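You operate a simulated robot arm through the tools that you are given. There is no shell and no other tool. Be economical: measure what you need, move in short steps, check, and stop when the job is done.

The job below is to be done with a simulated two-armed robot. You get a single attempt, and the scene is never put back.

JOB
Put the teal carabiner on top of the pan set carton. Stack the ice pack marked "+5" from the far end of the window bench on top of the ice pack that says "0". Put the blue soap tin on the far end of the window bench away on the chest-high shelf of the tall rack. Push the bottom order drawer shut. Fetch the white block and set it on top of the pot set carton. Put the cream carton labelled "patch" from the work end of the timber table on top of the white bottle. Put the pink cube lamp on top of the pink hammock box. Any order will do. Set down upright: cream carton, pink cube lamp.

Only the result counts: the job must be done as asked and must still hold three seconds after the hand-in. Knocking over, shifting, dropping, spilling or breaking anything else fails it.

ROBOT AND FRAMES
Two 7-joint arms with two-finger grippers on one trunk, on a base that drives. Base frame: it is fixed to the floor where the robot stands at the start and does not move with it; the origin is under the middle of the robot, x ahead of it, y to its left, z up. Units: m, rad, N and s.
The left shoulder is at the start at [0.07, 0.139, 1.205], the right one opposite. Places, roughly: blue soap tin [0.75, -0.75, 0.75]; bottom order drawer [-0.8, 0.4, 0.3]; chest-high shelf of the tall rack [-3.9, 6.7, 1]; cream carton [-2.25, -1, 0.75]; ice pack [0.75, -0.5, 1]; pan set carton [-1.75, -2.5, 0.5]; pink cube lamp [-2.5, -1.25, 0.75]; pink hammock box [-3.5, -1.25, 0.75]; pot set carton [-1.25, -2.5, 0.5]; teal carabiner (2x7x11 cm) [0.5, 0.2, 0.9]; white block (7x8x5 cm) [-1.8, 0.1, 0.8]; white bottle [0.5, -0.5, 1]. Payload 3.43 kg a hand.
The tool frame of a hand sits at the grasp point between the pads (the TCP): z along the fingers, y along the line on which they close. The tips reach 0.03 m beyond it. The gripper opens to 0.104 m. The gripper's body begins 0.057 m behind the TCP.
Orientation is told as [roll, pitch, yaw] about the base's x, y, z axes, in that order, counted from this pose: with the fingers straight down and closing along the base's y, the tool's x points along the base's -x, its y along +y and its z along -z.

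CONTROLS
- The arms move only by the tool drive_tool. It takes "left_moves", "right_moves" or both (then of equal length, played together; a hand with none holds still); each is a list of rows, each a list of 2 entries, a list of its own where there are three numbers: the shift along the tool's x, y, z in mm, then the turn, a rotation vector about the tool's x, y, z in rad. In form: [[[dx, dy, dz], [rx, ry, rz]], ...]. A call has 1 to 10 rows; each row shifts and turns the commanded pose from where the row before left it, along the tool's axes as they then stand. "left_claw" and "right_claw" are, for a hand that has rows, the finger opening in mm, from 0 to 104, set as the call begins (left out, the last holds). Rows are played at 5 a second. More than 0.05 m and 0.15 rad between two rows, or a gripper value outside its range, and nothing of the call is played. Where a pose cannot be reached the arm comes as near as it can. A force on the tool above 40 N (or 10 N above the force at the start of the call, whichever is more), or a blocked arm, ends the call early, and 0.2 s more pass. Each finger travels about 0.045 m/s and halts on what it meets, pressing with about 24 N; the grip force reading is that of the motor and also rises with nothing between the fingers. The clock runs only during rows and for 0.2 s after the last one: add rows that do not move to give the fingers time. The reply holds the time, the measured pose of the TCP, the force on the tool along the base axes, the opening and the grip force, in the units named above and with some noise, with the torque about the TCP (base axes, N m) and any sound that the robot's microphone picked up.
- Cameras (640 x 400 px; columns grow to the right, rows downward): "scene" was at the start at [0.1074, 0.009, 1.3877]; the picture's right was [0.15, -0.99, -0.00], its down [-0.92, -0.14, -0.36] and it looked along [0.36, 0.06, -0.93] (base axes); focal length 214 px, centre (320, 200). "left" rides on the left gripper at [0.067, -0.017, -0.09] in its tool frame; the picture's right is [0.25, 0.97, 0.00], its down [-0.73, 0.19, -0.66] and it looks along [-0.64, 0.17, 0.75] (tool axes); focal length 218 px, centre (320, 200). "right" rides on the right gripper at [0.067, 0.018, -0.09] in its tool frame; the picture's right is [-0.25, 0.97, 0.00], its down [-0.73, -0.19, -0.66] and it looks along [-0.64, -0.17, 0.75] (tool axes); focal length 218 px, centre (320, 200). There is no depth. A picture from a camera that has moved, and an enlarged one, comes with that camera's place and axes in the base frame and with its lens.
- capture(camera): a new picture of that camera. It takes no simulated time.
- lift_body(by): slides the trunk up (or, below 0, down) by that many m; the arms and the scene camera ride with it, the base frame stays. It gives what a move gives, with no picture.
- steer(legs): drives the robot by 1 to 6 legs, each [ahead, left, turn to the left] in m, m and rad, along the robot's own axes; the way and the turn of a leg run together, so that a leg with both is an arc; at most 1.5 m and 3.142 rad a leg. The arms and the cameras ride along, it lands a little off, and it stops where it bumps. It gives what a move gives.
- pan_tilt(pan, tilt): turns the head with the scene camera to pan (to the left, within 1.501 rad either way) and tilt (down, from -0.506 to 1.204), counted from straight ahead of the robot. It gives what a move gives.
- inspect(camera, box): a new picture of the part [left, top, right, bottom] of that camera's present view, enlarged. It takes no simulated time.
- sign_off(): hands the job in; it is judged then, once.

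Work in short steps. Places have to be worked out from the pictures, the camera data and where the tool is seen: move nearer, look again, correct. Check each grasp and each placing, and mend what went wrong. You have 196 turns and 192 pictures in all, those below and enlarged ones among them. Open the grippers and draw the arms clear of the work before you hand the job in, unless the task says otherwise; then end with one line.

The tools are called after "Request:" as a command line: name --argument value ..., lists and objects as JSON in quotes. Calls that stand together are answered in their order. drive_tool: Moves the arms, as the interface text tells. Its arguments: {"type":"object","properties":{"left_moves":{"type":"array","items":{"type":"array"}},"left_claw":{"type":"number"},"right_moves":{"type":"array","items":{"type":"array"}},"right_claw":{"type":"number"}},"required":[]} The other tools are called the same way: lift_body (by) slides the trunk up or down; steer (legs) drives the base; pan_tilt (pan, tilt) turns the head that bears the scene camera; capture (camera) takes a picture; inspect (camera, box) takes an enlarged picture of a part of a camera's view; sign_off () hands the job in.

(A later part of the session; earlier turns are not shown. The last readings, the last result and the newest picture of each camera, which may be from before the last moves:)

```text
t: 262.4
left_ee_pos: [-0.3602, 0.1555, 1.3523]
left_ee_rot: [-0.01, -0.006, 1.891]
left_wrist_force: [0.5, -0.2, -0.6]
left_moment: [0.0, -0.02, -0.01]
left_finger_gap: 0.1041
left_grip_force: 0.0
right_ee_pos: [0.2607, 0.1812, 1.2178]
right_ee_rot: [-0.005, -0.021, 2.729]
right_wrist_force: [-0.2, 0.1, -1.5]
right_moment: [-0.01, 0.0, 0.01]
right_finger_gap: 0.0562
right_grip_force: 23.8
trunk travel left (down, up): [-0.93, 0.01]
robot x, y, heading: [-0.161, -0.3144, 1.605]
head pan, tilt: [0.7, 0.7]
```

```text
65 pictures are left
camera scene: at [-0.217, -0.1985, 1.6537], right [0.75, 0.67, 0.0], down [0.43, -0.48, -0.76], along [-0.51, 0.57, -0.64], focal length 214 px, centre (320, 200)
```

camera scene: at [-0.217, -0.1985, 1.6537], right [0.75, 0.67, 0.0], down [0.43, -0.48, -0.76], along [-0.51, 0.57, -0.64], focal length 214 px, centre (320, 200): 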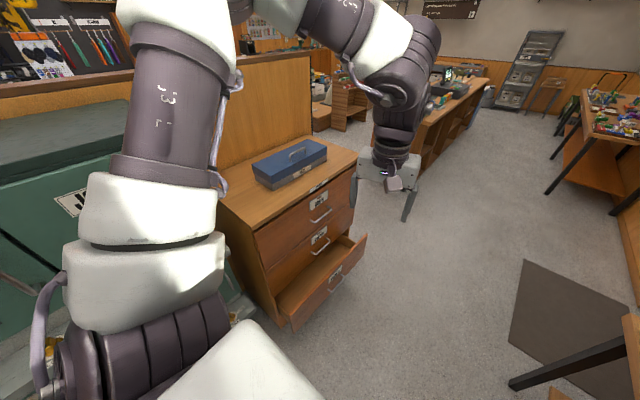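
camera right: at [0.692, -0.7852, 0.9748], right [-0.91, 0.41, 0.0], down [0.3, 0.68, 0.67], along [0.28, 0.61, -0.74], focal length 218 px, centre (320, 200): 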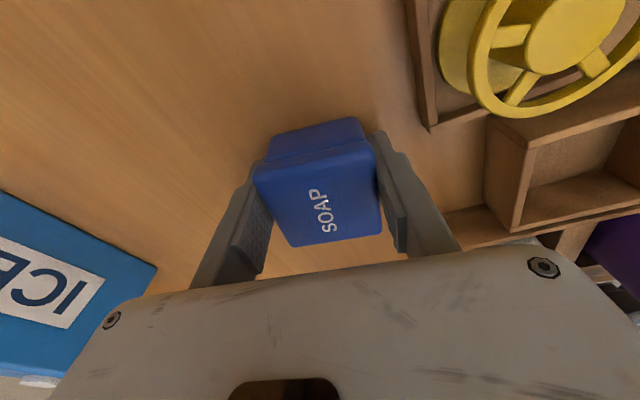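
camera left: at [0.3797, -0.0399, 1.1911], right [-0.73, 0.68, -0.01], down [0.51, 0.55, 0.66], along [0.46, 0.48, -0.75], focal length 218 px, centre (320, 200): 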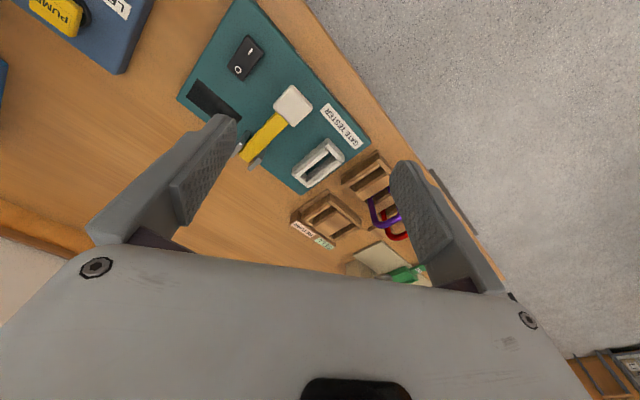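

The bottom drawer's front stands out at x≈-0.665, y 0.06–0.84, z≈0.3. I'll go to about (-0.05,0.66), face −x, and push with the left hand tilted forward.

Request:
steer --legs '[[0.97, -0.12, 0], [0, 0, 1.54]]'

Request:
pan_tilt --pan 0.15 --tilt 0.8

Request:
capture --camera "scene"

```text
t: 271.3
left_ee_pos: [-0.539, 0.4832, 1.3527]
left_ee_rot: [-0.01, -0.006, -2.844]
left_wrist_force: [-0.2, -0.3, 0.1]
left_moment: [0.0, 0.0, -0.02]
left_finger_gap: 0.1041
left_grip_force: 0.0
right_ee_pos: [-0.5495, 1.1038, 1.2164]
right_ee_rot: [-0.004, -0.019, -2.008]
right_wrist_force: [0.0, -0.4, -0.9]
right_moment: [0.03, 0.0, 0.01]
right_finger_gap: 0.056
right_grip_force: 24.4
trunk travel left (down, up): [-0.93, 0.01]
robot x, y, heading: [-0.0664, 0.6727, -3.131]
head pan, tilt: [0.7, 0.7]
```

```text
t: 272.3
left_ee_pos: [-0.5391, 0.4823, 1.3528]
left_ee_rot: [-0.01, -0.007, -2.845]
left_wrist_force: [0.1, -0.5, -0.7]
left_moment: [-0.03, -0.02, -0.05]
left_finger_gap: 0.1039
left_grip_force: 0.0
right_ee_pos: [-0.5492, 1.105, 1.2178]
right_ee_rot: [-0.006, -0.019, -2.007]
right_wrist_force: [-0.4, 0.0, -1.2]
right_moment: [-0.03, 0.01, 0.0]
right_finger_gap: 0.056
right_grip_force: 24.0
trunk travel left (down, up): [-0.93, 0.01]
robot x, y, heading: [-0.0657, 0.6712, -3.132]
head pan, tilt: [0.15, 0.799]
```

```text
64 pictures are left
camera scene: at [-0.1949, 0.6585, 1.6455], right [-0.16, 0.99, 0.0], down [0.71, 0.11, -0.7], along [-0.69, -0.11, -0.72], focal length 214 px, centre (320, 200)
```

scene: 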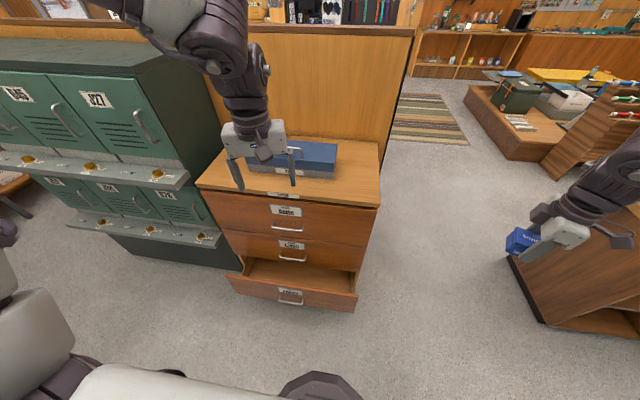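

Lower the trunk 0.4 and look again for the drawer's exact height.

Request:
lift_body --by -0.4

Request:
capture --camera "scene"

```text
t: 276.1
left_ee_pos: [-0.539, 0.4828, 0.9529]
left_ee_rot: [-0.01, -0.007, -2.844]
left_wrist_force: [0.0, 0.1, -0.1]
left_moment: [0.0, 0.02, -0.02]
left_finger_gap: 0.1041
left_grip_force: 0.0
right_ee_pos: [-0.5487, 1.1049, 0.818]
right_ee_rot: [-0.007, -0.02, -2.007]
right_wrist_force: [-0.2, -0.8, -0.4]
right_moment: [0.01, -0.01, 0.0]
right_finger_gap: 0.0562
right_grip_force: 24.4
trunk travel left (down, up): [-0.53, 0.41]
robot x, y, heading: [-0.0648, 0.6709, -3.133]
head pan, tilt: [0.15, 0.799]
```

```text
63 pictures are left
camera scene: at [-0.1947, 0.6587, 1.2455], right [-0.16, 0.99, 0.0], down [0.71, 0.11, -0.7], along [-0.69, -0.11, -0.72], focal length 214 px, centre (320, 200)
```

scene: 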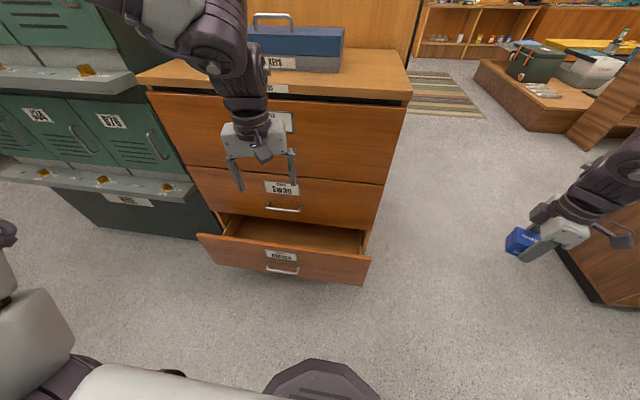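

Panel: x≈-0.66, y 0.08–0.79, z 0.18–0.44. Pitch the left hand forward by ~0.85 with closed fingers, then shift left and lower further.

Request:
drive_tool --left_moves '[[[0, 0, 0], [0, -0.14, 0]], [[0, 0, 0], [0, -0.14, 0]], [[0, 0, 0], [0, -0.14, 0]], [[0, 0, 0], [0, -0.14, 0]], [[0, 0, 0], [0, -0.14, 0]], [[0, 0, 0], [0, -0.14, 0]]]' --left_claw 0

Request:
steer --legs '[[-0.12, 0.17, 0]]'

Request:
lift_body --by -0.4

Request:
capture --camera "scene"

```text
t: 277.5
left_ee_pos: [-0.5376, 0.4842, 0.9538]
left_ee_rot: [-0.013, -0.852, -2.836]
left_wrist_force: [-0.2, 0.7, -0.3]
left_moment: [-0.07, 0.0, 0.01]
left_finger_gap: 0.0001
left_grip_force: 19.5
right_ee_pos: [-0.5493, 1.1068, 0.8172]
right_ee_rot: [-0.006, -0.021, -2.009]
right_wrist_force: [0.5, 0.3, -1.2]
right_moment: [-0.04, 0.04, -0.02]
right_finger_gap: 0.0563
right_grip_force: 24.1
trunk travel left (down, up): [-0.53, 0.41]
robot x, y, heading: [-0.0649, 0.673, -3.133]
head pan, tilt: [0.15, 0.799]
```

```text
t: 279.1
left_ee_pos: [-0.4174, 0.3131, 0.9521]
left_ee_rot: [-0.016, -0.847, -2.83]
left_wrist_force: [0.3, 0.0, 1.4]
left_moment: [0.0, 0.0, -0.02]
left_finger_gap: 0.0
left_grip_force: 24.0
right_ee_pos: [-0.4294, 0.9361, 0.8181]
right_ee_rot: [-0.005, -0.02, -2.002]
right_wrist_force: [-1.1, -0.2, -0.1]
right_moment: [0.0, 0.0, 0.03]
right_finger_gap: 0.0566
right_grip_force: 24.6
trunk travel left (down, up): [-0.53, 0.41]
robot x, y, heading: [0.0593, 0.5049, -3.13]
head pan, tilt: [0.15, 0.799]
```

```text
t: 283.0
left_ee_pos: [-0.4173, 0.3132, 0.5519]
left_ee_rot: [-0.016, -0.847, -2.829]
left_wrist_force: [0.5, 0.2, 0.1]
left_moment: [-0.01, 0.0, -0.02]
left_finger_gap: 0.0001
left_grip_force: 23.8
right_ee_pos: [-0.4298, 0.9359, 0.417]
right_ee_rot: [-0.006, -0.02, -2.004]
right_wrist_force: [-0.7, -0.1, -0.9]
right_moment: [0.03, 0.0, -0.01]
right_finger_gap: 0.0564
right_grip_force: 23.9
trunk travel left (down, up): [-0.13, 0.81]
robot x, y, heading: [0.0533, 0.5008, -3.132]
head pan, tilt: [0.15, 0.799]
```

```text
62 pictures are left
camera scene: at [-0.0728, 0.4912, 0.8455], right [-0.16, 0.99, 0.0], down [0.71, 0.11, -0.7], along [-0.69, -0.11, -0.72], focal length 214 px, centre (320, 200)
```

scene: 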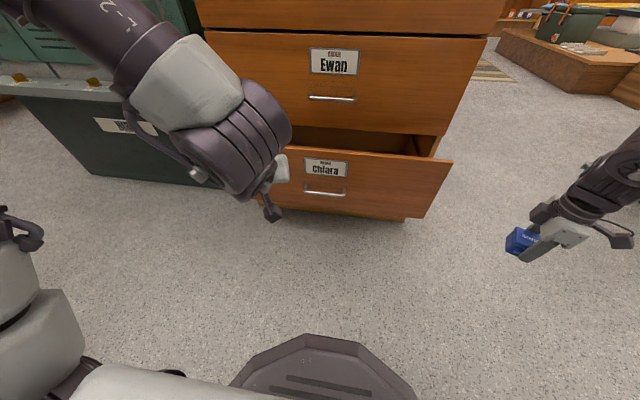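

Lower 0.12 more so the fingertips face the panel's upper part (z≈0.42), then drive ahead to contact and push.

Request:
lift_body --by -0.12

Request:
steer --legs '[[0.25, 0, 0]]'

Request:
capture --camera "scene"

```text
t: 284.5
left_ee_pos: [-0.4174, 0.314, 0.4321]
left_ee_rot: [-0.016, -0.846, -2.828]
left_wrist_force: [0.1, 0.2, 0.3]
left_moment: [-0.02, 0.01, 0.03]
left_finger_gap: 0.0001
left_grip_force: 24.1
right_ee_pos: [-0.4298, 0.9355, 0.2987]
right_ee_rot: [-0.006, -0.02, -2.005]
right_wrist_force: [0.5, 0.5, -1.1]
right_moment: [0.03, 0.02, -0.02]
right_finger_gap: 0.056
right_grip_force: 23.7
trunk travel left (down, up): [-0.01, 0.93]
robot x, y, heading: [0.0558, 0.502, -3.134]
head pan, tilt: [0.15, 0.799]
```

```text
t: 286.2
left_ee_pos: [-0.6604, 0.3121, 0.4329]
left_ee_rot: [-0.016, -0.845, -2.83]
left_wrist_force: [0.4, 0.2, -0.3]
left_moment: [-0.03, 0.01, 0.0]
left_finger_gap: 0.0
left_grip_force: 24.8
right_ee_pos: [-0.6716, 0.9343, 0.2979]
right_ee_rot: [-0.005, -0.02, -2.008]
right_wrist_force: [0.2, -0.7, -0.5]
right_moment: [0.02, 0.03, 0.0]
right_finger_gap: 0.0563
right_grip_force: 24.0
trunk travel left (down, up): [-0.01, 0.93]
robot x, y, heading: [-0.1889, 0.4996, -3.129]
head pan, tilt: [0.15, 0.799]
```

```text
61 pictures are left
camera scene: at [-0.3157, 0.4892, 0.7255], right [-0.16, 0.99, 0.0], down [0.71, 0.11, -0.7], along [-0.69, -0.11, -0.72], focal length 214 px, centre (320, 200)
```

scene: 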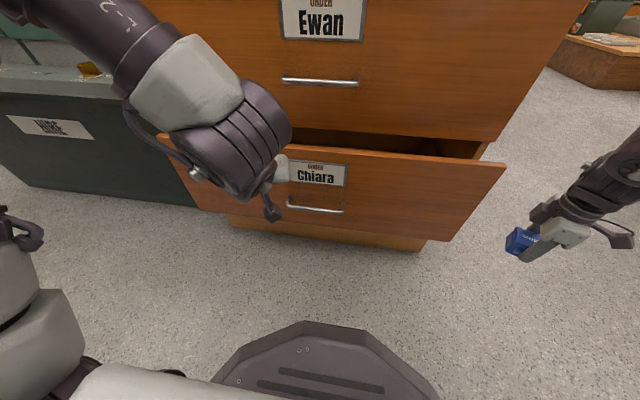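

About at contact. Keep pushing in steps.

Request:
steer --legs '[[0.1, 0, 0]]'

Request:
capture --camera "scene"

```text
t: 287.5
left_ee_pos: [-0.7552, 0.3109, 0.4308]
left_ee_rot: [-0.008, -0.839, -2.84]
left_wrist_force: [2.6, 0.3, 2.1]
left_moment: [0.02, 0.05, 0.0]
left_finger_gap: 0.0
left_grip_force: 23.8
right_ee_pos: [-0.7671, 0.934, 0.2971]
right_ee_rot: [-0.005, -0.017, -2.008]
right_wrist_force: [-0.2, -0.5, -0.7]
right_moment: [0.05, -0.05, -0.03]
right_finger_gap: 0.0561
right_grip_force: 24.3
trunk travel left (down, up): [-0.01, 0.93]
robot x, y, heading: [-0.2831, 0.5025, -3.133]
head pan, tilt: [0.15, 0.799]
stopped in leg 1: the force on the tool passed its limit at 76 N (the readings are from after the stop); the commanded pose is now the measured one
```

```text
60 pictures are left
camera scene: at [-0.4117, 0.4884, 0.7255], right [-0.16, 0.99, 0.0], down [0.71, 0.11, -0.7], along [-0.69, -0.11, -0.72], focal length 214 px, centre (320, 200)
```

scene: 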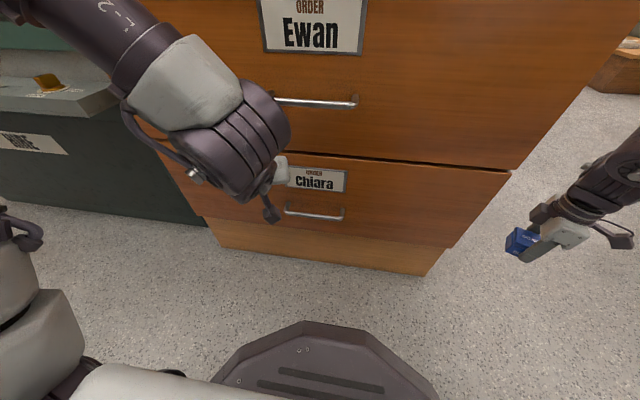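

It appears shut (force spike at the end). Zoom to verify flushness.

Request:
inspect --camera "scene" --box '[340, 110, 540, 260]'

```text
2.67 times, centred on (440, 185) of scene
camera zoom: at [-0.4117, 0.4884, 0.7255], right [-0.16, 0.99, 0.0], down [0.71, 0.11, -0.7], along [-0.69, -0.11, -0.72], focal length 572 px, centre (0, 240)
```

zoom: 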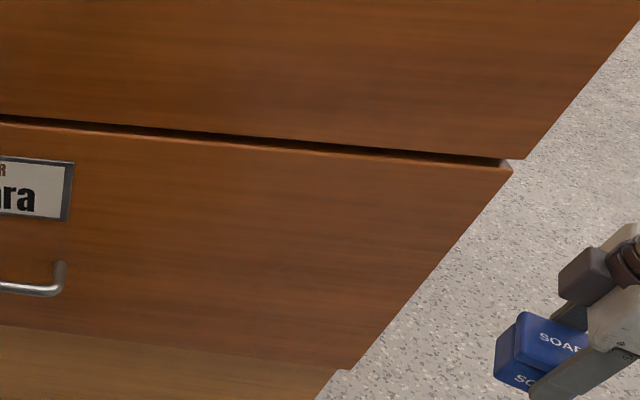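

Practically flush. One more gentle nudge to be sure, then back off and raise.

Request:
steer --legs '[[0.02, 0, 0]]'

Request:
inspect --camera "scene" --box '[340, 110, 540, 260]'

Request:
steer --legs '[[-0.35, 0, 0]]'

```text
t: 288.2
left_ee_pos: [-0.7539, 0.312, 0.4285]
left_ee_rot: [0.001, -0.828, -2.849]
left_wrist_force: [10.6, 1.4, 5.1]
left_moment: [0.0, 0.05, -0.05]
left_finger_gap: 0.0
left_grip_force: 23.9
right_ee_pos: [-0.7711, 0.9326, 0.2973]
right_ee_rot: [-0.005, -0.017, -2.004]
right_wrist_force: [-0.4, -0.8, -0.4]
right_moment: [0.02, -0.01, 0.05]
right_finger_gap: 0.0563
right_grip_force: 23.2
trunk travel left (down, up): [-0.01, 0.93]
robot x, y, heading: [-0.2864, 0.5009, -3.133]
head pan, tilt: [0.15, 0.799]
stopped in leg 1: the force on the tool passed its limit at 64 N (the readings are from after the stop); the commanded pose is now the measured one
```

```text
2.67 times, centred on (440, 185) of scene
camera zoom: at [-0.4158, 0.4884, 0.7255], right [-0.16, 0.99, 0.0], down [0.71, 0.11, -0.7], along [-0.69, -0.11, -0.72], focal length 572 px, centre (0, 240)
```

zoom: 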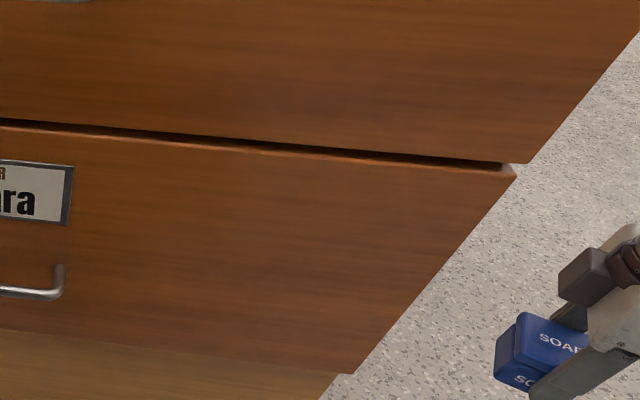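

```text
t: 290.5
left_ee_pos: [-0.402, 0.3121, 0.4284]
left_ee_rot: [-0.002, -0.826, -2.838]
left_wrist_force: [-0.3, -0.4, 0.3]
left_moment: [-0.05, 0.01, 0.02]
left_finger_gap: 0.0
left_grip_force: 24.0
right_ee_pos: [-0.4249, 0.934, 0.2965]
right_ee_rot: [-0.004, -0.02, -1.998]
right_wrist_force: [0.2, -0.5, -1.5]
right_moment: [0.01, 0.03, -0.01]
right_finger_gap: 0.0565
right_grip_force: 24.3
trunk travel left (down, up): [-0.01, 0.93]
robot x, y, heading: [0.0627, 0.5065, -3.119]
head pan, tilt: [0.15, 0.799]
```

Drawer shut. Raise the trunk, turn to +y and look at the route to the rack.

Request:
lift_body --by 0.4

Request:
lift_body --by 0.4

Request:
steer --legs '[[0, 0.0, -1.5]]'

Request:
pan_tilt --pan 0.35 --tilt 0.25

Request:
capture --camera "scene"

```text
t: 294.3
left_ee_pos: [-0.4018, 0.3117, 0.8285]
left_ee_rot: [-0.002, -0.827, -2.838]
left_wrist_force: [-0.6, -0.4, 0.2]
left_moment: [0.0, 0.01, 0.02]
left_finger_gap: 0.0
left_grip_force: 23.6
right_ee_pos: [-0.4239, 0.934, 0.6949]
right_ee_rot: [-0.004, -0.019, -1.997]
right_wrist_force: [-0.2, 0.0, -2.0]
right_moment: [0.01, 0.02, -0.02]
right_finger_gap: 0.0565
right_grip_force: 24.3
trunk travel left (down, up): [-0.41, 0.53]
robot x, y, heading: [0.0603, 0.5071, -3.121]
head pan, tilt: [0.15, 0.799]
```

```text
t: 298.2
left_ee_pos: [-0.403, 0.3126, 1.2288]
left_ee_rot: [-0.002, -0.828, -2.839]
left_wrist_force: [0.3, -0.3, -0.4]
left_moment: [-0.02, 0.0, -0.01]
left_finger_gap: 0.0
left_grip_force: 24.4
right_ee_pos: [-0.4243, 0.9332, 1.096]
right_ee_rot: [-0.004, -0.019, -1.995]
right_wrist_force: [-0.1, 0.3, -1.5]
right_moment: [0.02, 0.02, 0.03]
right_finger_gap: 0.0561
right_grip_force: 24.0
trunk travel left (down, up): [-0.81, 0.13]
robot x, y, heading: [0.0606, 0.5048, -3.122]
head pan, tilt: [0.15, 0.799]
```

```text
t: 302.1
left_ee_pos: [-0.1808, 0.9456, 1.2283]
left_ee_rot: [-0.001, -0.828, 1.985]
left_wrist_force: [-0.6, 0.3, 0.3]
left_moment: [-0.03, 0.0, -0.03]
left_finger_gap: 0.0003
left_grip_force: 24.1
right_ee_pos: [0.4336, 1.0366, 1.0972]
right_ee_rot: [-0.004, -0.017, 2.827]
right_wrist_force: [-1.3, -0.9, -1.5]
right_moment: [0.03, -0.04, -0.01]
right_finger_gap: 0.0562
right_grip_force: 23.6
trunk travel left (down, up): [-0.81, 0.13]
robot x, y, heading: [0.0613, 0.5013, 1.699]
head pan, tilt: [0.15, 0.799]
```

```text
t: 303.1
left_ee_pos: [-0.1811, 0.9454, 1.2293]
left_ee_rot: [-0.002, -0.827, 1.985]
left_wrist_force: [0.2, 0.6, -0.8]
left_moment: [0.03, -0.02, -0.02]
left_finger_gap: 0.0
left_grip_force: 24.4
right_ee_pos: [0.4335, 1.0365, 1.0967]
right_ee_rot: [-0.003, -0.018, 2.826]
right_wrist_force: [0.2, -0.2, -1.3]
right_moment: [-0.03, -0.03, 0.04]
right_finger_gap: 0.0562
right_grip_force: 24.0
trunk travel left (down, up): [-0.81, 0.13]
robot x, y, heading: [0.0608, 0.5081, 1.698]
head pan, tilt: [0.351, 0.25]
```

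```text
57 pictures are left
camera scene: at [0.0155, 0.6393, 1.5745], right [0.89, 0.46, 0.0], down [0.11, -0.22, -0.97], along [-0.45, 0.86, -0.25], focal length 214 px, centre (320, 200)
```

scene: 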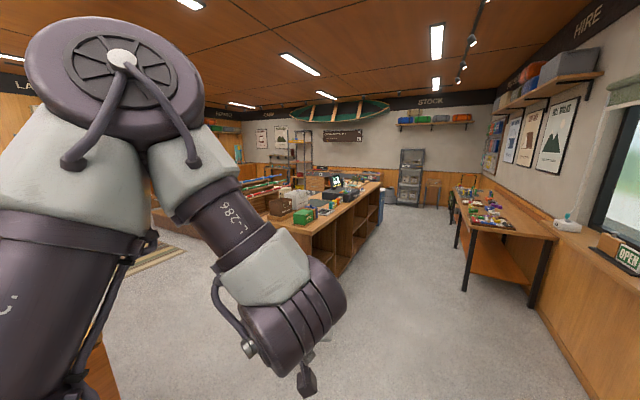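

Request:
inspect --camera "scene" --box '[230, 100, 390, 200]'

```text
4.00 times, centred on (310, 150) of scene
camera zoom: at [0.0155, 0.6393, 1.5745], right [0.89, 0.46, 0.0], down [0.11, -0.22, -0.97], along [-0.45, 0.86, -0.25], focal length 858 px, centre (360, 400)
```

zoom: 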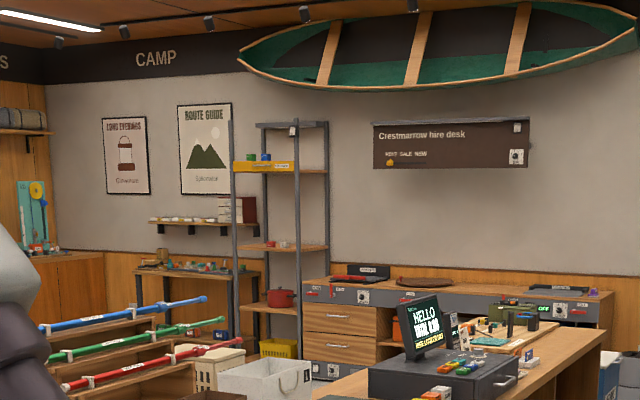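

The chest-high shelf is the middle one (z≈1.0, with ~0.6 m clearance above). Drive north through the corridor on the window side of the island, then look.

Request:
steer --legs '[[0, 0, -0.13], [0, 0.1, 0], [1.5, 0, 0], [1.5, 0, 0], [0.9, 0, 0]]'

Request:
pan_tilt --pan 1.1 --tilt 0.45

Request:
capture --camera "scene"

```text
t: 323.0
left_ee_pos: [-0.1796, 4.8311, 1.2286]
left_ee_rot: [-0.002, -0.829, 1.846]
left_wrist_force: [0.3, 0.2, -0.3]
left_moment: [0.03, 0.0, 0.0]
left_finger_gap: 0.0
left_grip_force: 23.1
right_ee_pos: [0.4436, 4.8354, 1.0958]
right_ee_rot: [-0.006, -0.02, 2.685]
right_wrist_force: [0.0, 0.1, -1.2]
right_moment: [0.01, -0.01, 0.01]
right_finger_gap: 0.0565
right_grip_force: 23.6
trunk travel left (down, up): [-0.81, 0.13]
robot x, y, heading: [-0.0018, 4.3617, 1.561]
head pan, tilt: [0.351, 0.25]
```

```text
t: 324.1
left_ee_pos: [-0.1788, 4.8315, 1.2299]
left_ee_rot: [-0.001, -0.827, 1.844]
left_wrist_force: [1.2, 0.3, -0.8]
left_moment: [0.03, 0.01, -0.03]
left_finger_gap: 0.0
left_grip_force: 24.2
right_ee_pos: [0.4432, 4.8366, 1.0971]
right_ee_rot: [-0.003, -0.02, 2.685]
right_wrist_force: [0.2, 0.2, -1.0]
right_moment: [0.01, -0.06, -0.02]
right_finger_gap: 0.0561
right_grip_force: 24.0
trunk travel left (down, up): [-0.81, 0.13]
robot x, y, heading: [0.0029, 4.361, 1.557]
head pan, tilt: [1.1, 0.45]
```

```text
55 pictures are left
camera scene: at [-0.0782, 4.4551, 1.556], right [0.47, 0.89, 0.0], down [0.38, -0.2, -0.9], along [-0.8, 0.42, -0.43], focal length 214 px, centre (320, 200)
```

scene: 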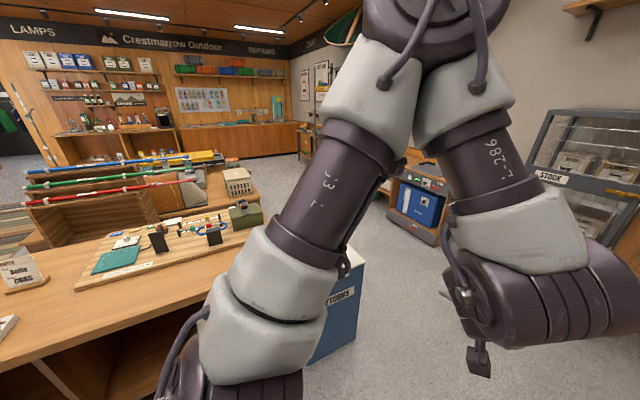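

Passage exists between the blue bin (y≲5.2) and the hire desk (y≳6.4). Drive to y≈5.3, face −x, shift to y≈5.55, and go ahead a bit.

Request:
steer --legs '[[0.92, 0, 0], [0, 0, 1.575], [0, -0.27, 0], [1.2, 0, 0]]'

Request:
pan_tilt --pan -0.2 --tilt 0.4

Request:
capture --camera "scene"

```text
t: 339.9
left_ee_pos: [-1.66, 5.2935, 1.2279]
left_ee_rot: [-0.003, -0.829, -2.817]
left_wrist_force: [0.7, 0.6, -0.2]
left_moment: [0.03, -0.01, -0.02]
left_finger_gap: 0.0003
left_grip_force: 24.0
right_ee_pos: [-1.6958, 5.9159, 1.0964]
right_ee_rot: [-0.005, -0.019, -1.976]
right_wrist_force: [0.0, 0.0, -1.7]
right_moment: [-0.03, 0.02, 0.01]
right_finger_gap: 0.0565
right_grip_force: 24.0
trunk travel left (down, up): [-0.81, 0.13]
robot x, y, heading: [-1.2008, 5.4973, -3.102]
head pan, tilt: [1.1, 0.45]
```

```text
t: 341.4
left_ee_pos: [-1.6616, 5.2947, 1.2297]
left_ee_rot: [-0.002, -0.826, -2.816]
left_wrist_force: [0.3, -0.2, 0.2]
left_moment: [-0.01, -0.01, 0.02]
left_finger_gap: 0.0
left_grip_force: 23.5
right_ee_pos: [-1.6972, 5.9151, 1.0965]
right_ee_rot: [-0.002, -0.019, -1.976]
right_wrist_force: [1.7, 0.2, -1.7]
right_moment: [-0.01, 0.03, 0.01]
right_finger_gap: 0.0564
right_grip_force: 23.8
trunk travel left (down, up): [-0.81, 0.13]
robot x, y, heading: [-1.2005, 5.4952, -3.104]
head pan, tilt: [-0.201, 0.4]
```

```text
54 pictures are left
camera scene: at [-1.3409, 5.5114, 1.5606], right [0.16, 0.99, 0.0], down [0.38, -0.06, -0.92], along [-0.91, 0.15, -0.39], focal length 214 px, centre (320, 200)
```

scene: 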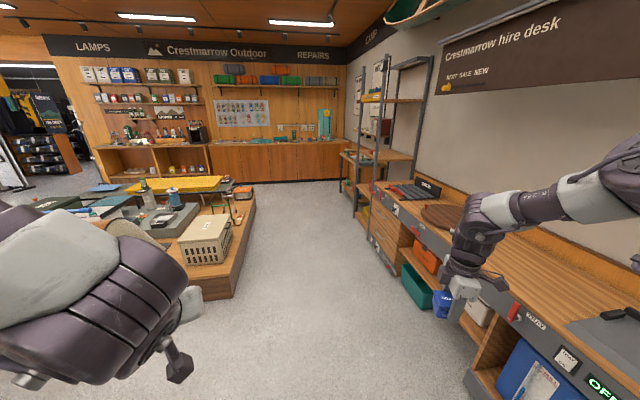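

Rack is beyond the desk on the right wall. Drive 2.1 m along the aisle.

Request:
steer --legs '[[1.5, -0.05, -0.03], [0.6, 0, 0]]'

Request:
pan_tilt --pan -0.9 --tilt 0.4

Request:
capture --camera "scene"

```text
refused: leg 1 is longer than a leg can be; nothing moved
```

```text
t: 342.5
left_ee_pos: [-1.6618, 5.2947, 1.229]
left_ee_rot: [-0.001, -0.828, -2.817]
left_wrist_force: [1.0, -0.1, 0.4]
left_moment: [0.02, -0.02, -0.01]
left_finger_gap: 0.0001
left_grip_force: 23.7
right_ee_pos: [-1.6968, 5.9156, 1.0958]
right_ee_rot: [-0.002, -0.02, -1.976]
right_wrist_force: [-0.4, 0.0, -0.8]
right_moment: [0.08, 0.02, 0.0]
right_finger_gap: 0.0565
right_grip_force: 24.2
trunk travel left (down, up): [-0.81, 0.13]
robot x, y, heading: [-1.2008, 5.4948, -3.101]
head pan, tilt: [-0.901, 0.4]
```

```text
53 pictures are left
camera scene: at [-1.3097, 5.5668, 1.5606], right [0.76, 0.65, 0.0], down [0.25, -0.3, -0.92], along [-0.6, 0.7, -0.39], focal length 214 px, centre (320, 200)
```

scene: 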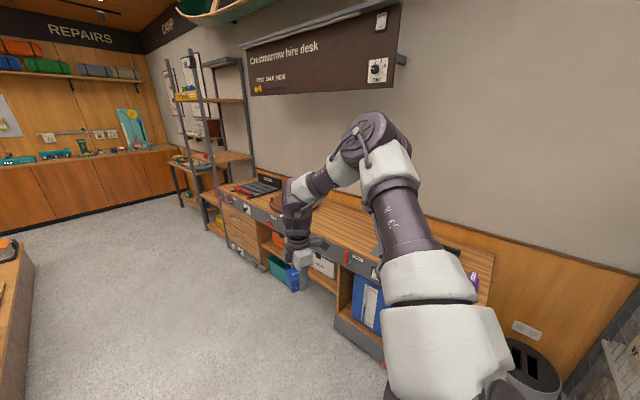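

Request:
steer --legs '[[1.4, -0.05, -0.04], [0.7, 0, 0], [0, 0, -1.0]]'

Request:
pan_tilt --pan -0.3 --tilt 0.4

Request:
capture --camera "scene"

```text
t: 355.4
left_ee_pos: [-3.7242, 5.8549, 1.2291]
left_ee_rot: [-0.003, -0.828, 2.427]
left_wrist_force: [0.7, -0.1, -0.6]
left_moment: [0.04, 0.01, 0.01]
left_finger_gap: 0.0002
left_grip_force: 24.1
right_ee_pos: [-3.2047, 6.1988, 1.0962]
right_ee_rot: [-0.004, -0.018, -3.017]
right_wrist_force: [0.2, 0.2, -0.5]
right_moment: [-0.01, 0.04, -0.02]
right_finger_gap: 0.0562
right_grip_force: 24.5
trunk travel left (down, up): [-0.81, 0.13]
robot x, y, heading: [-3.317, 5.5638, 2.135]
head pan, tilt: [-0.901, 0.4]
```

```text
t: 356.4
left_ee_pos: [-3.7237, 5.856, 1.2286]
left_ee_rot: [-0.001, -0.828, 2.427]
left_wrist_force: [-1.0, -0.3, -0.3]
left_moment: [0.03, 0.0, 0.02]
left_finger_gap: 0.0001
left_grip_force: 24.9
right_ee_pos: [-3.205, 6.2002, 1.0959]
right_ee_rot: [-0.003, -0.019, -3.018]
right_wrist_force: [-0.9, 0.3, -0.9]
right_moment: [0.01, -0.05, 0.01]
right_finger_gap: 0.0561
right_grip_force: 24.2
trunk travel left (down, up): [-0.81, 0.13]
robot x, y, heading: [-3.317, 5.5594, 2.139]
head pan, tilt: [-0.3, 0.4]
```

```text
52 pictures are left
camera scene: at [-3.3646, 5.6933, 1.5606], right [0.96, 0.26, 0.0], down [0.1, -0.38, -0.92], along [-0.24, 0.89, -0.39], focal length 214 px, centre (320, 200)
```

scene: 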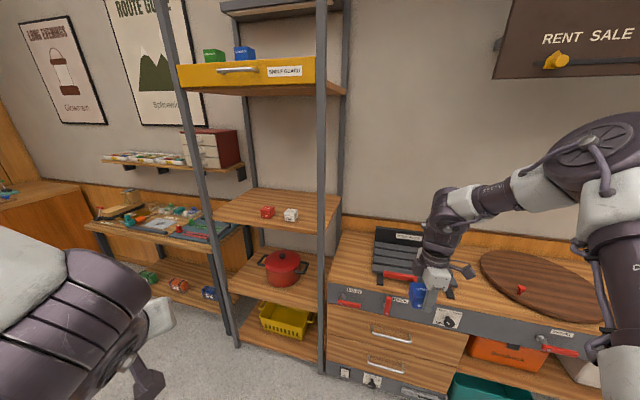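

Rack: middle shelf top ≈1.065, front y≈6.5, x -4.2…-3.56, with two small tins at x≈-3.87 and -3.75. I'll place the soap at ≈(-4.03,6.58). Raise a little and move the base across first.

Request:
lift_body --by 0.06

Request:
steer --legs '[[0.563, 0.62, 0]]'

Request:
pan_tilt --pan -0.6 --tilt 0.4

Request:
capture --camera "scene"

Request:
capture --camera "right"

```text
t: 357.4
left_ee_pos: [-3.7231, 5.8565, 1.2885]
left_ee_rot: [-0.001, -0.826, 2.424]
left_wrist_force: [0.7, 0.0, 0.1]
left_moment: [0.0, -0.01, -0.03]
left_finger_gap: 0.0
left_grip_force: 24.5
right_ee_pos: [-3.2059, 6.2025, 1.1556]
right_ee_rot: [-0.003, -0.02, -3.018]
right_wrist_force: [-0.4, -0.5, -0.6]
right_moment: [0.0, -0.03, -0.01]
right_finger_gap: 0.0565
right_grip_force: 24.3
trunk travel left (down, up): [-0.87, 0.07]
robot x, y, heading: [-3.3139, 5.5583, 2.138]
head pan, tilt: [-0.3, 0.4]
```

```text
t: 361.8
left_ee_pos: [-4.5321, 5.9903, 1.2895]
left_ee_rot: [-0.001, -0.829, 2.416]
left_wrist_force: [0.1, -0.1, -0.3]
left_moment: [0.01, 0.0, 0.02]
left_finger_gap: 0.0
left_grip_force: 23.9
right_ee_pos: [-4.0112, 6.3311, 1.156]
right_ee_rot: [-0.004, -0.019, -3.025]
right_wrist_force: [0.5, -0.2, -1.2]
right_moment: [0.01, -0.01, 0.0]
right_finger_gap: 0.0565
right_grip_force: 24.6
trunk travel left (down, up): [-0.87, 0.07]
robot x, y, heading: [-4.1242, 5.6943, 2.135]
head pan, tilt: [-0.3, 0.4]
```

```text
t: 362.6
left_ee_pos: [-4.5334, 5.9909, 1.2879]
left_ee_rot: [-0.002, -0.828, 2.416]
left_wrist_force: [-0.5, 0.7, -0.1]
left_moment: [0.01, 0.0, 0.01]
left_finger_gap: 0.0
left_grip_force: 24.3
right_ee_pos: [-4.0116, 6.3311, 1.1561]
right_ee_rot: [-0.004, -0.017, -3.023]
right_wrist_force: [-0.5, 1.0, -2.1]
right_moment: [0.02, 0.03, -0.01]
right_finger_gap: 0.0561
right_grip_force: 24.1
trunk travel left (down, up): [-0.87, 0.07]
robot x, y, heading: [-4.1281, 5.6928, 2.13]
head pan, tilt: [-0.6, 0.4]
```

```text
51 pictures are left
camera scene: at [-4.1482, 5.8287, 1.6206], right [1.0, -0.04, 0.0], down [-0.01, -0.39, -0.92], along [0.04, 0.92, -0.39], focal length 214 px, centre (320, 200)
```

scene: 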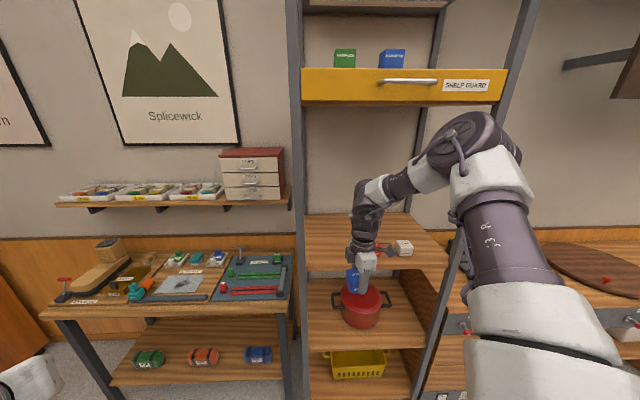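

```text
50 pictures are left
camera right: at [-3.9418, 6.3208, 1.2443], right [-0.14, -0.99, 0.0], down [-0.73, 0.1, 0.67], along [-0.66, 0.09, -0.74], focal length 218 px, centre (320, 200)
```

right: 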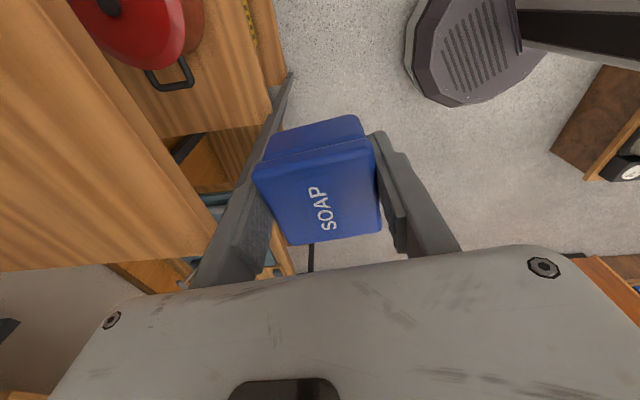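

Entry geometry: elbow must stay under/in front of the shelf guard (bottom ≈1.63). Lower 0.035 and move in 0.23 along +y.

Request:
lift_body --by -0.035

Request:
steer --legs '[[0.13, -0.065, 0]]'

Request:
capture --camera "scene"

Request:
capture --camera "right"

```text
t: 363.4
left_ee_pos: [-4.5337, 5.9911, 1.2544]
left_ee_rot: [0.0, -0.827, 2.416]
left_wrist_force: [0.8, 0.1, -1.1]
left_moment: [-0.02, 0.0, -0.01]
left_finger_gap: 0.0
left_grip_force: 23.9
right_ee_pos: [-4.0112, 6.3307, 1.1233]
right_ee_rot: [-0.003, -0.018, -3.025]
right_wrist_force: [0.0, 1.2, -1.6]
right_moment: [-0.01, -0.02, -0.02]
right_finger_gap: 0.0563
right_grip_force: 24.0
trunk travel left (down, up): [-0.835, 0.105]
robot x, y, heading: [-4.1234, 5.6957, 2.133]
head pan, tilt: [-0.6, 0.4]
```

```text
t: 364.8
left_ee_pos: [-4.5463, 6.1284, 1.2546]
left_ee_rot: [-0.004, -0.83, 2.419]
left_wrist_force: [-0.4, 0.3, -0.1]
left_moment: [-0.01, 0.02, 0.03]
left_finger_gap: 0.0
left_grip_force: 24.4
right_ee_pos: [-4.0265, 6.4699, 1.1238]
right_ee_rot: [-0.007, -0.019, -3.025]
right_wrist_force: [-0.2, -0.9, -1.0]
right_moment: [0.0, -0.02, 0.03]
right_finger_gap: 0.0559
right_grip_force: 23.5
trunk travel left (down, up): [-0.835, 0.105]
robot x, y, heading: [-4.1394, 5.8361, 2.135]
head pan, tilt: [-0.6, 0.4]
```

```text
49 pictures are left
camera scene: at [-4.1623, 5.9668, 1.586], right [1.0, -0.04, 0.0], down [-0.02, -0.39, -0.92], along [0.04, 0.92, -0.39], focal length 214 px, centre (320, 200)
```

scene: 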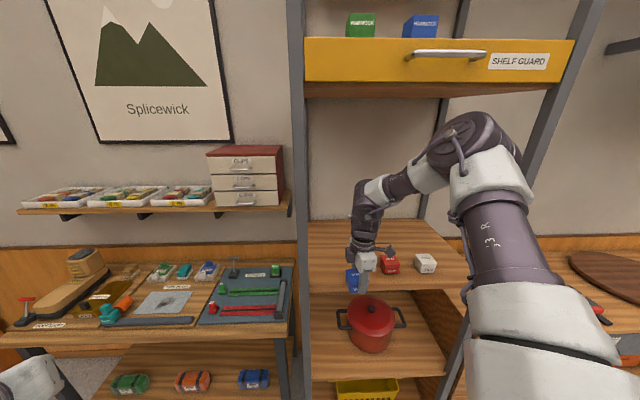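

```text
48 pictures are left
camera right: at [-3.9565, 6.46, 1.211], right [-0.14, -0.99, 0.0], down [-0.73, 0.1, 0.67], along [-0.66, 0.09, -0.74], focal length 218 px, centre (320, 200)
```

right: 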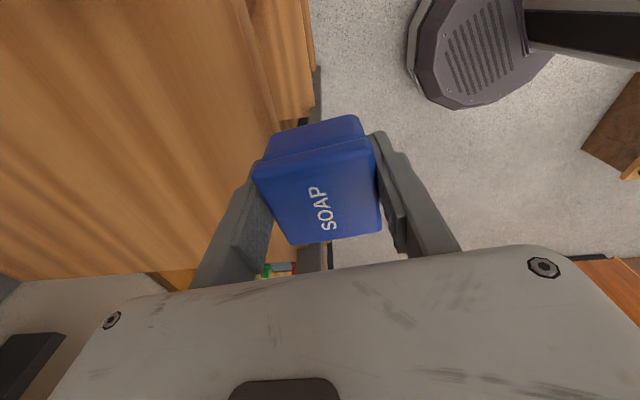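

Elbow is just under the guard level; continue 0.10 in.

Request:
steer --legs '[[0.088, -0.05, 0]]'

Request:
inspect --camera "scene" --box '[290, 60, 560, 320]'

Request:
capture --camera "right"

```text
t: 365.9
left_ee_pos: [-4.5496, 6.2258, 1.2561]
left_ee_rot: [-0.007, -0.831, 2.424]
left_wrist_force: [-0.2, 0.1, 0.9]
left_moment: [0.02, 0.0, 0.0]
left_finger_gap: 0.0
left_grip_force: 23.2
right_ee_pos: [-4.0293, 6.567, 1.1241]
right_ee_rot: [-0.009, -0.018, -3.024]
right_wrist_force: [0.5, -0.7, -0.8]
right_moment: [0.03, -0.01, 0.01]
right_finger_gap: 0.0561
right_grip_force: 24.4
trunk travel left (down, up): [-0.835, 0.105]
robot x, y, heading: [-4.1424, 5.9374, 2.132]
head pan, tilt: [-0.6, 0.4]
```

```text
1.54 times, centred on (425, 190) of scene
camera zoom: at [-4.1649, 6.0624, 1.5864], right [1.0, -0.04, 0.0], down [-0.02, -0.38, -0.92], along [0.04, 0.92, -0.38], focal length 330 px, centre (158, 215)
```

zoom: 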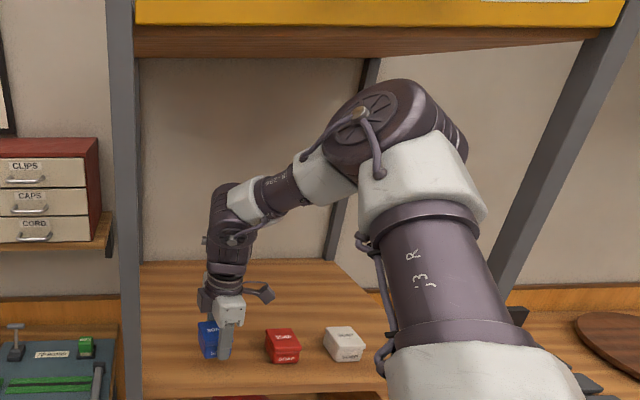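

```text
46 pictures are left
camera right: at [-3.959, 6.5564, 1.2127], right [-0.14, -0.99, 0.0], down [-0.73, 0.1, 0.67], along [-0.66, 0.1, -0.74], focal length 218 px, centre (320, 200)
```

right: 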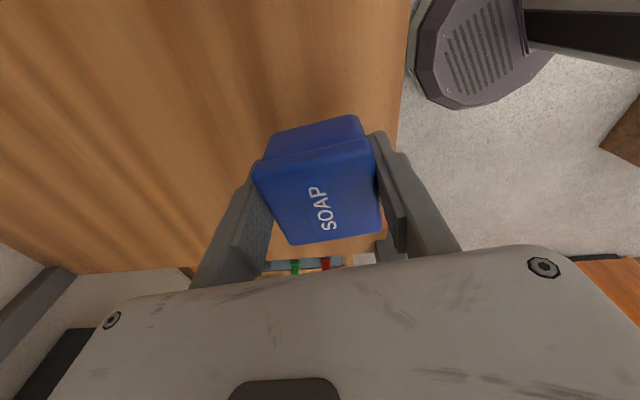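

Soap is over the shelf (front edge ≈6.51). Move 15 mm deeper with the arm, then creep down to contact.

Request:
drive_tool --right_moves '[[[0, -15, 0], [0, 0, 0]], [[0, 0, 8], [0, 0, 0]], [[0, 0, 5], [0, 0, 0]]]'

Request:
drive_tool --right_moves '[[[0, 0, 4], [0, 0, 0]], [[0, 0, 4], [0, 0, 0]]]'

```text
t: 366.7
left_ee_pos: [-4.5491, 6.2333, 1.2539]
left_ee_rot: [-0.001, -0.828, 2.414]
left_wrist_force: [-0.3, -0.2, -0.4]
left_moment: [-0.03, 0.04, 0.0]
left_finger_gap: 0.0001
left_grip_force: 24.6
right_ee_pos: [-4.0314, 6.5882, 1.1066]
right_ee_rot: [-0.003, -0.018, -3.025]
right_wrist_force: [0.4, 0.3, -1.0]
right_moment: [0.01, 0.0, 0.0]
right_finger_gap: 0.0562
right_grip_force: 24.0
trunk travel left (down, up): [-0.835, 0.105]
robot x, y, heading: [-4.1458, 5.9332, 2.132]
head pan, tilt: [-0.6, 0.4]
```

```text
t: 367.3
left_ee_pos: [-4.5508, 6.2324, 1.253]
left_ee_rot: [-0.001, -0.828, 2.417]
left_wrist_force: [0.4, -0.1, 0.7]
left_moment: [0.04, 0.06, -0.01]
left_finger_gap: 0.0
left_grip_force: 23.6
right_ee_pos: [-4.0318, 6.5884, 1.1001]
right_ee_rot: [-0.002, -0.019, -3.024]
right_wrist_force: [-0.8, 0.0, -1.1]
right_moment: [0.0, -0.02, 0.0]
right_finger_gap: 0.0562
right_grip_force: 24.0
trunk travel left (down, up): [-0.835, 0.105]
robot x, y, heading: [-4.1436, 5.9358, 2.133]
head pan, tilt: [-0.6, 0.4]
```

Request:
drive_tool --right_moves '[[[0, 0, 4], [0, 0, 0]], [[0, 0, 3], [0, 0, 0]], [[0, 0, 3], [0, 0, 0]]]'

Request:
drive_tool --right_moves '[[[0, 0, 3], [0, 0, 0]], [[0, 0, 2], [0, 0, 0]], [[0, 0, 2], [0, 0, 0]]]'

```text
t: 368.1
left_ee_pos: [-4.5509, 6.2333, 1.2534]
left_ee_rot: [0.0, -0.828, 2.417]
left_wrist_force: [0.1, 0.4, 0.6]
left_moment: [0.01, 0.0, 0.03]
left_finger_gap: 0.0
left_grip_force: 24.1
right_ee_pos: [-4.0294, 6.587, 1.0907]
right_ee_rot: [-0.003, -0.018, -3.023]
right_wrist_force: [0.4, -0.4, -0.7]
right_moment: [-0.02, -0.01, 0.0]
right_finger_gap: 0.0562
right_grip_force: 24.0
trunk travel left (down, up): [-0.835, 0.105]
robot x, y, heading: [-4.1441, 5.9335, 2.139]
head pan, tilt: [-0.6, 0.4]
```

```text
t: 368.9
left_ee_pos: [-4.5493, 6.2294, 1.2551]
left_ee_rot: [-0.003, -0.829, 2.42]
left_wrist_force: [0.6, 0.0, -0.7]
left_moment: [0.0, -0.01, 0.0]
left_finger_gap: 0.0
left_grip_force: 24.3
right_ee_pos: [-4.032, 6.5861, 1.0862]
right_ee_rot: [-0.011, -0.019, -3.024]
right_wrist_force: [3.7, 3.7, 21.3]
right_moment: [-0.05, 0.05, 0.02]
right_finger_gap: 0.0567
right_grip_force: 24.5
trunk travel left (down, up): [-0.835, 0.105]
robot x, y, heading: [-4.1401, 5.9331, 2.131]
head pan, tilt: [-0.6, 0.4]
```

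Contact (21 N). Release, rise slightly and check; then withdraw.

Request:
drive_tool --right_moves '[[[0, 0, -1], [0, 0, 0]], [[0, 0, 0], [0, 0, 0]], [[0, 0, 0], [0, 0, 0]], [[0, 0, 0], [0, 0, 0]]]' --right_claw 85

Request:
drive_tool --right_moves '[[[0, 0, -30], [0, 0, 0]], [[0, 0, -30], [0, 0, 0]]]'

Request:
inspect --camera "scene" --box '[290, 60, 560, 320]'

```text
t: 369.9
left_ee_pos: [-4.5497, 6.2314, 1.2546]
left_ee_rot: [-0.002, -0.828, 2.419]
left_wrist_force: [-0.7, -0.3, 1.2]
left_moment: [0.0, 0.03, 0.0]
left_finger_gap: 0.0001
left_grip_force: 23.6
right_ee_pos: [-4.0328, 6.5867, 1.0855]
right_ee_rot: [-0.006, -0.018, -3.022]
right_wrist_force: [0.3, 6.6, 12.2]
right_moment: [-0.33, -0.2, 0.11]
right_finger_gap: 0.0785
right_grip_force: 0.0
trunk travel left (down, up): [-0.835, 0.105]
robot x, y, heading: [-4.1445, 5.937, 2.13]
head pan, tilt: [-0.6, 0.4]
```

```text
t: 370.5
left_ee_pos: [-4.5507, 6.2296, 1.2539]
left_ee_rot: [-0.004, -0.829, 2.418]
left_wrist_force: [0.4, -1.1, -0.4]
left_moment: [0.0, 0.04, -0.01]
left_finger_gap: 0.0
left_grip_force: 24.3
right_ee_pos: [-4.0311, 6.5868, 1.1464]
right_ee_rot: [-0.002, -0.017, -3.025]
right_wrist_force: [-0.2, -1.2, 0.7]
right_moment: [0.02, 0.0, 0.0]
right_finger_gap: 0.0852
right_grip_force: 0.1
trunk travel left (down, up): [-0.835, 0.105]
robot x, y, heading: [-4.1419, 5.9327, 2.132]
head pan, tilt: [-0.6, 0.4]
```

```text
1.54 times, centred on (425, 190) of scene
camera zoom: at [-4.1654, 6.0673, 1.5857], right [1.0, -0.04, 0.0], down [-0.01, -0.39, -0.92], along [0.04, 0.92, -0.39], focal length 330 px, centre (158, 215)
```

zoom: 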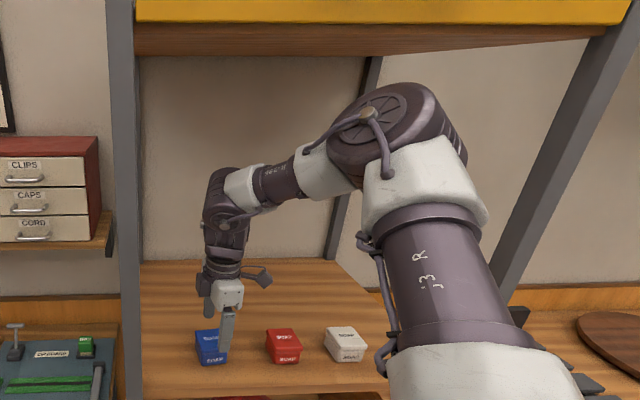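

Soap on the shelf. Rise 20 mm more and back straight out.

Request:
drive_tool --right_moves '[[[0, 0, -25], [0, 0, 0]]]'

Request:
steer --legs '[[-0.27, 0.17, 0]]'

Request:
inspect --camera "scene" --box '[280, 60, 520, 300]'

```text
t: 370.9
left_ee_pos: [-4.5491, 6.231, 1.2532]
left_ee_rot: [0.0, -0.828, 2.417]
left_wrist_force: [0.0, 1.2, -0.1]
left_moment: [0.03, 0.03, 0.0]
left_finger_gap: 0.0
left_grip_force: 23.9
right_ee_pos: [-4.0305, 6.5889, 1.1698]
right_ee_rot: [-0.003, -0.018, -3.023]
right_wrist_force: [-1.0, -0.9, 0.1]
right_moment: [-0.03, 0.0, 0.0]
right_finger_gap: 0.0848
right_grip_force: 0.0
trunk travel left (down, up): [-0.835, 0.105]
robot x, y, heading: [-4.1447, 5.9341, 2.128]
head pan, tilt: [-0.6, 0.4]
```

```text
t: 373.1
left_ee_pos: [-4.5553, 5.914, 1.2536]
left_ee_rot: [0.001, -0.825, 2.422]
left_wrist_force: [-0.5, 0.2, -0.3]
left_moment: [-0.01, 0.0, 0.01]
left_finger_gap: 0.0
left_grip_force: 24.2
right_ee_pos: [-4.0382, 6.2737, 1.1674]
right_ee_rot: [-0.001, -0.019, -3.018]
right_wrist_force: [0.2, -0.3, 0.4]
right_moment: [-0.02, 0.01, 0.02]
right_finger_gap: 0.0849
right_grip_force: 0.1
trunk travel left (down, up): [-0.835, 0.105]
robot x, y, heading: [-4.1496, 5.6168, 2.136]
head pan, tilt: [-0.6, 0.4]
```

```text
1.67 times, centred on (400, 180) of scene
camera zoom: at [-4.1699, 5.7548, 1.5853], right [1.0, -0.03, 0.0], down [-0.01, -0.39, -0.92], along [0.03, 0.92, -0.39], focal length 358 px, centre (187, 233)
```

zoom: 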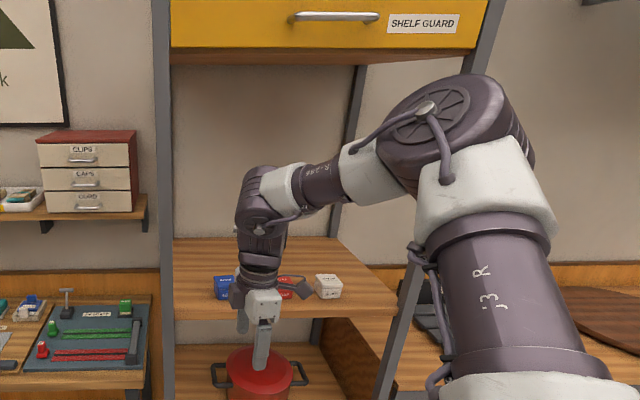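

Soap is done. Now return for the white block: face +x and retrace the route back to the corridor.

Request:
steer --legs '[[0, 0, -2.13], [1.5, 0, 0], [1.5, 0, 0], [1.2, 0, 0]]'

```text
t: 398.5
left_ee_pos: [0.5666, 5.642, 1.2543]
left_ee_rot: [-0.002, -0.83, 0.224]
left_wrist_force: [-0.6, 0.0, 0.0]
left_moment: [-0.01, 0.0, 0.01]
left_finger_gap: 0.0002
left_grip_force: 24.1
right_ee_pos: [0.5549, 5.0092, 1.1701]
right_ee_rot: [-0.006, -0.019, 1.066]
right_wrist_force: [0.7, 0.1, 0.6]
right_moment: [0.0, -0.03, 0.0]
right_finger_gap: 0.0847
right_grip_force: 0.1
trunk travel left (down, up): [-0.835, 0.105]
robot x, y, heading: [0.0898, 5.4849, -0.06]
head pan, tilt: [-0.6, 0.4]
```

Request:
steer --legs '[[0, 0, -1.51], [1.5, 0, 0], [1.5, 0, 0], [1.1, 0, 0]]'

Request:
pan_tilt --pan -1.2 --tilt 0.5

Request:
capture --camera "scene"

```text
t: 421.6
left_ee_pos: [0.2428, 0.9671, 1.255]
left_ee_rot: [-0.002, -0.83, -1.282]
left_wrist_force: [-0.8, 0.5, 0.7]
left_moment: [0.0, -0.02, 0.01]
left_finger_gap: 0.0
left_grip_force: 23.9
right_ee_pos: [-0.3888, 0.9399, 1.1704]
right_ee_rot: [-0.007, -0.018, -0.441]
right_wrist_force: [0.2, 0.4, -0.1]
right_moment: [-0.03, -0.01, 0.04]
right_finger_gap: 0.0851
right_grip_force: 0.0
trunk travel left (down, up): [-0.835, 0.105]
robot x, y, heading: [0.0576, 1.4385, -1.569]
head pan, tilt: [-0.6, 0.4]
```

```text
t: 422.6
left_ee_pos: [0.2435, 0.9661, 1.2548]
left_ee_rot: [-0.002, -0.827, -1.284]
left_wrist_force: [0.3, -0.9, -1.0]
left_moment: [0.0, 0.01, 0.02]
left_finger_gap: 0.0
left_grip_force: 24.3
right_ee_pos: [-0.3872, 0.9397, 1.1696]
right_ee_rot: [-0.003, -0.018, -0.444]
right_wrist_force: [0.9, 0.5, 0.6]
right_moment: [0.0, -0.05, -0.01]
right_finger_gap: 0.0849
right_grip_force: 0.0
trunk travel left (down, up): [-0.835, 0.105]
robot x, y, heading: [0.0556, 1.4346, -1.565]
head pan, tilt: [-1.201, 0.499]
```

```text
43 pictures are left
camera scene: at [-0.0261, 1.3508, 1.5765], right [-0.36, 0.93, 0.0], down [0.45, 0.17, -0.88], along [-0.82, -0.32, -0.48], focal length 214 px, centre (320, 200)
```

scene: 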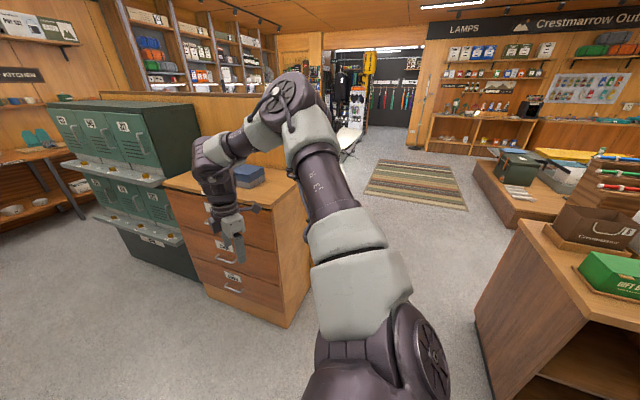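

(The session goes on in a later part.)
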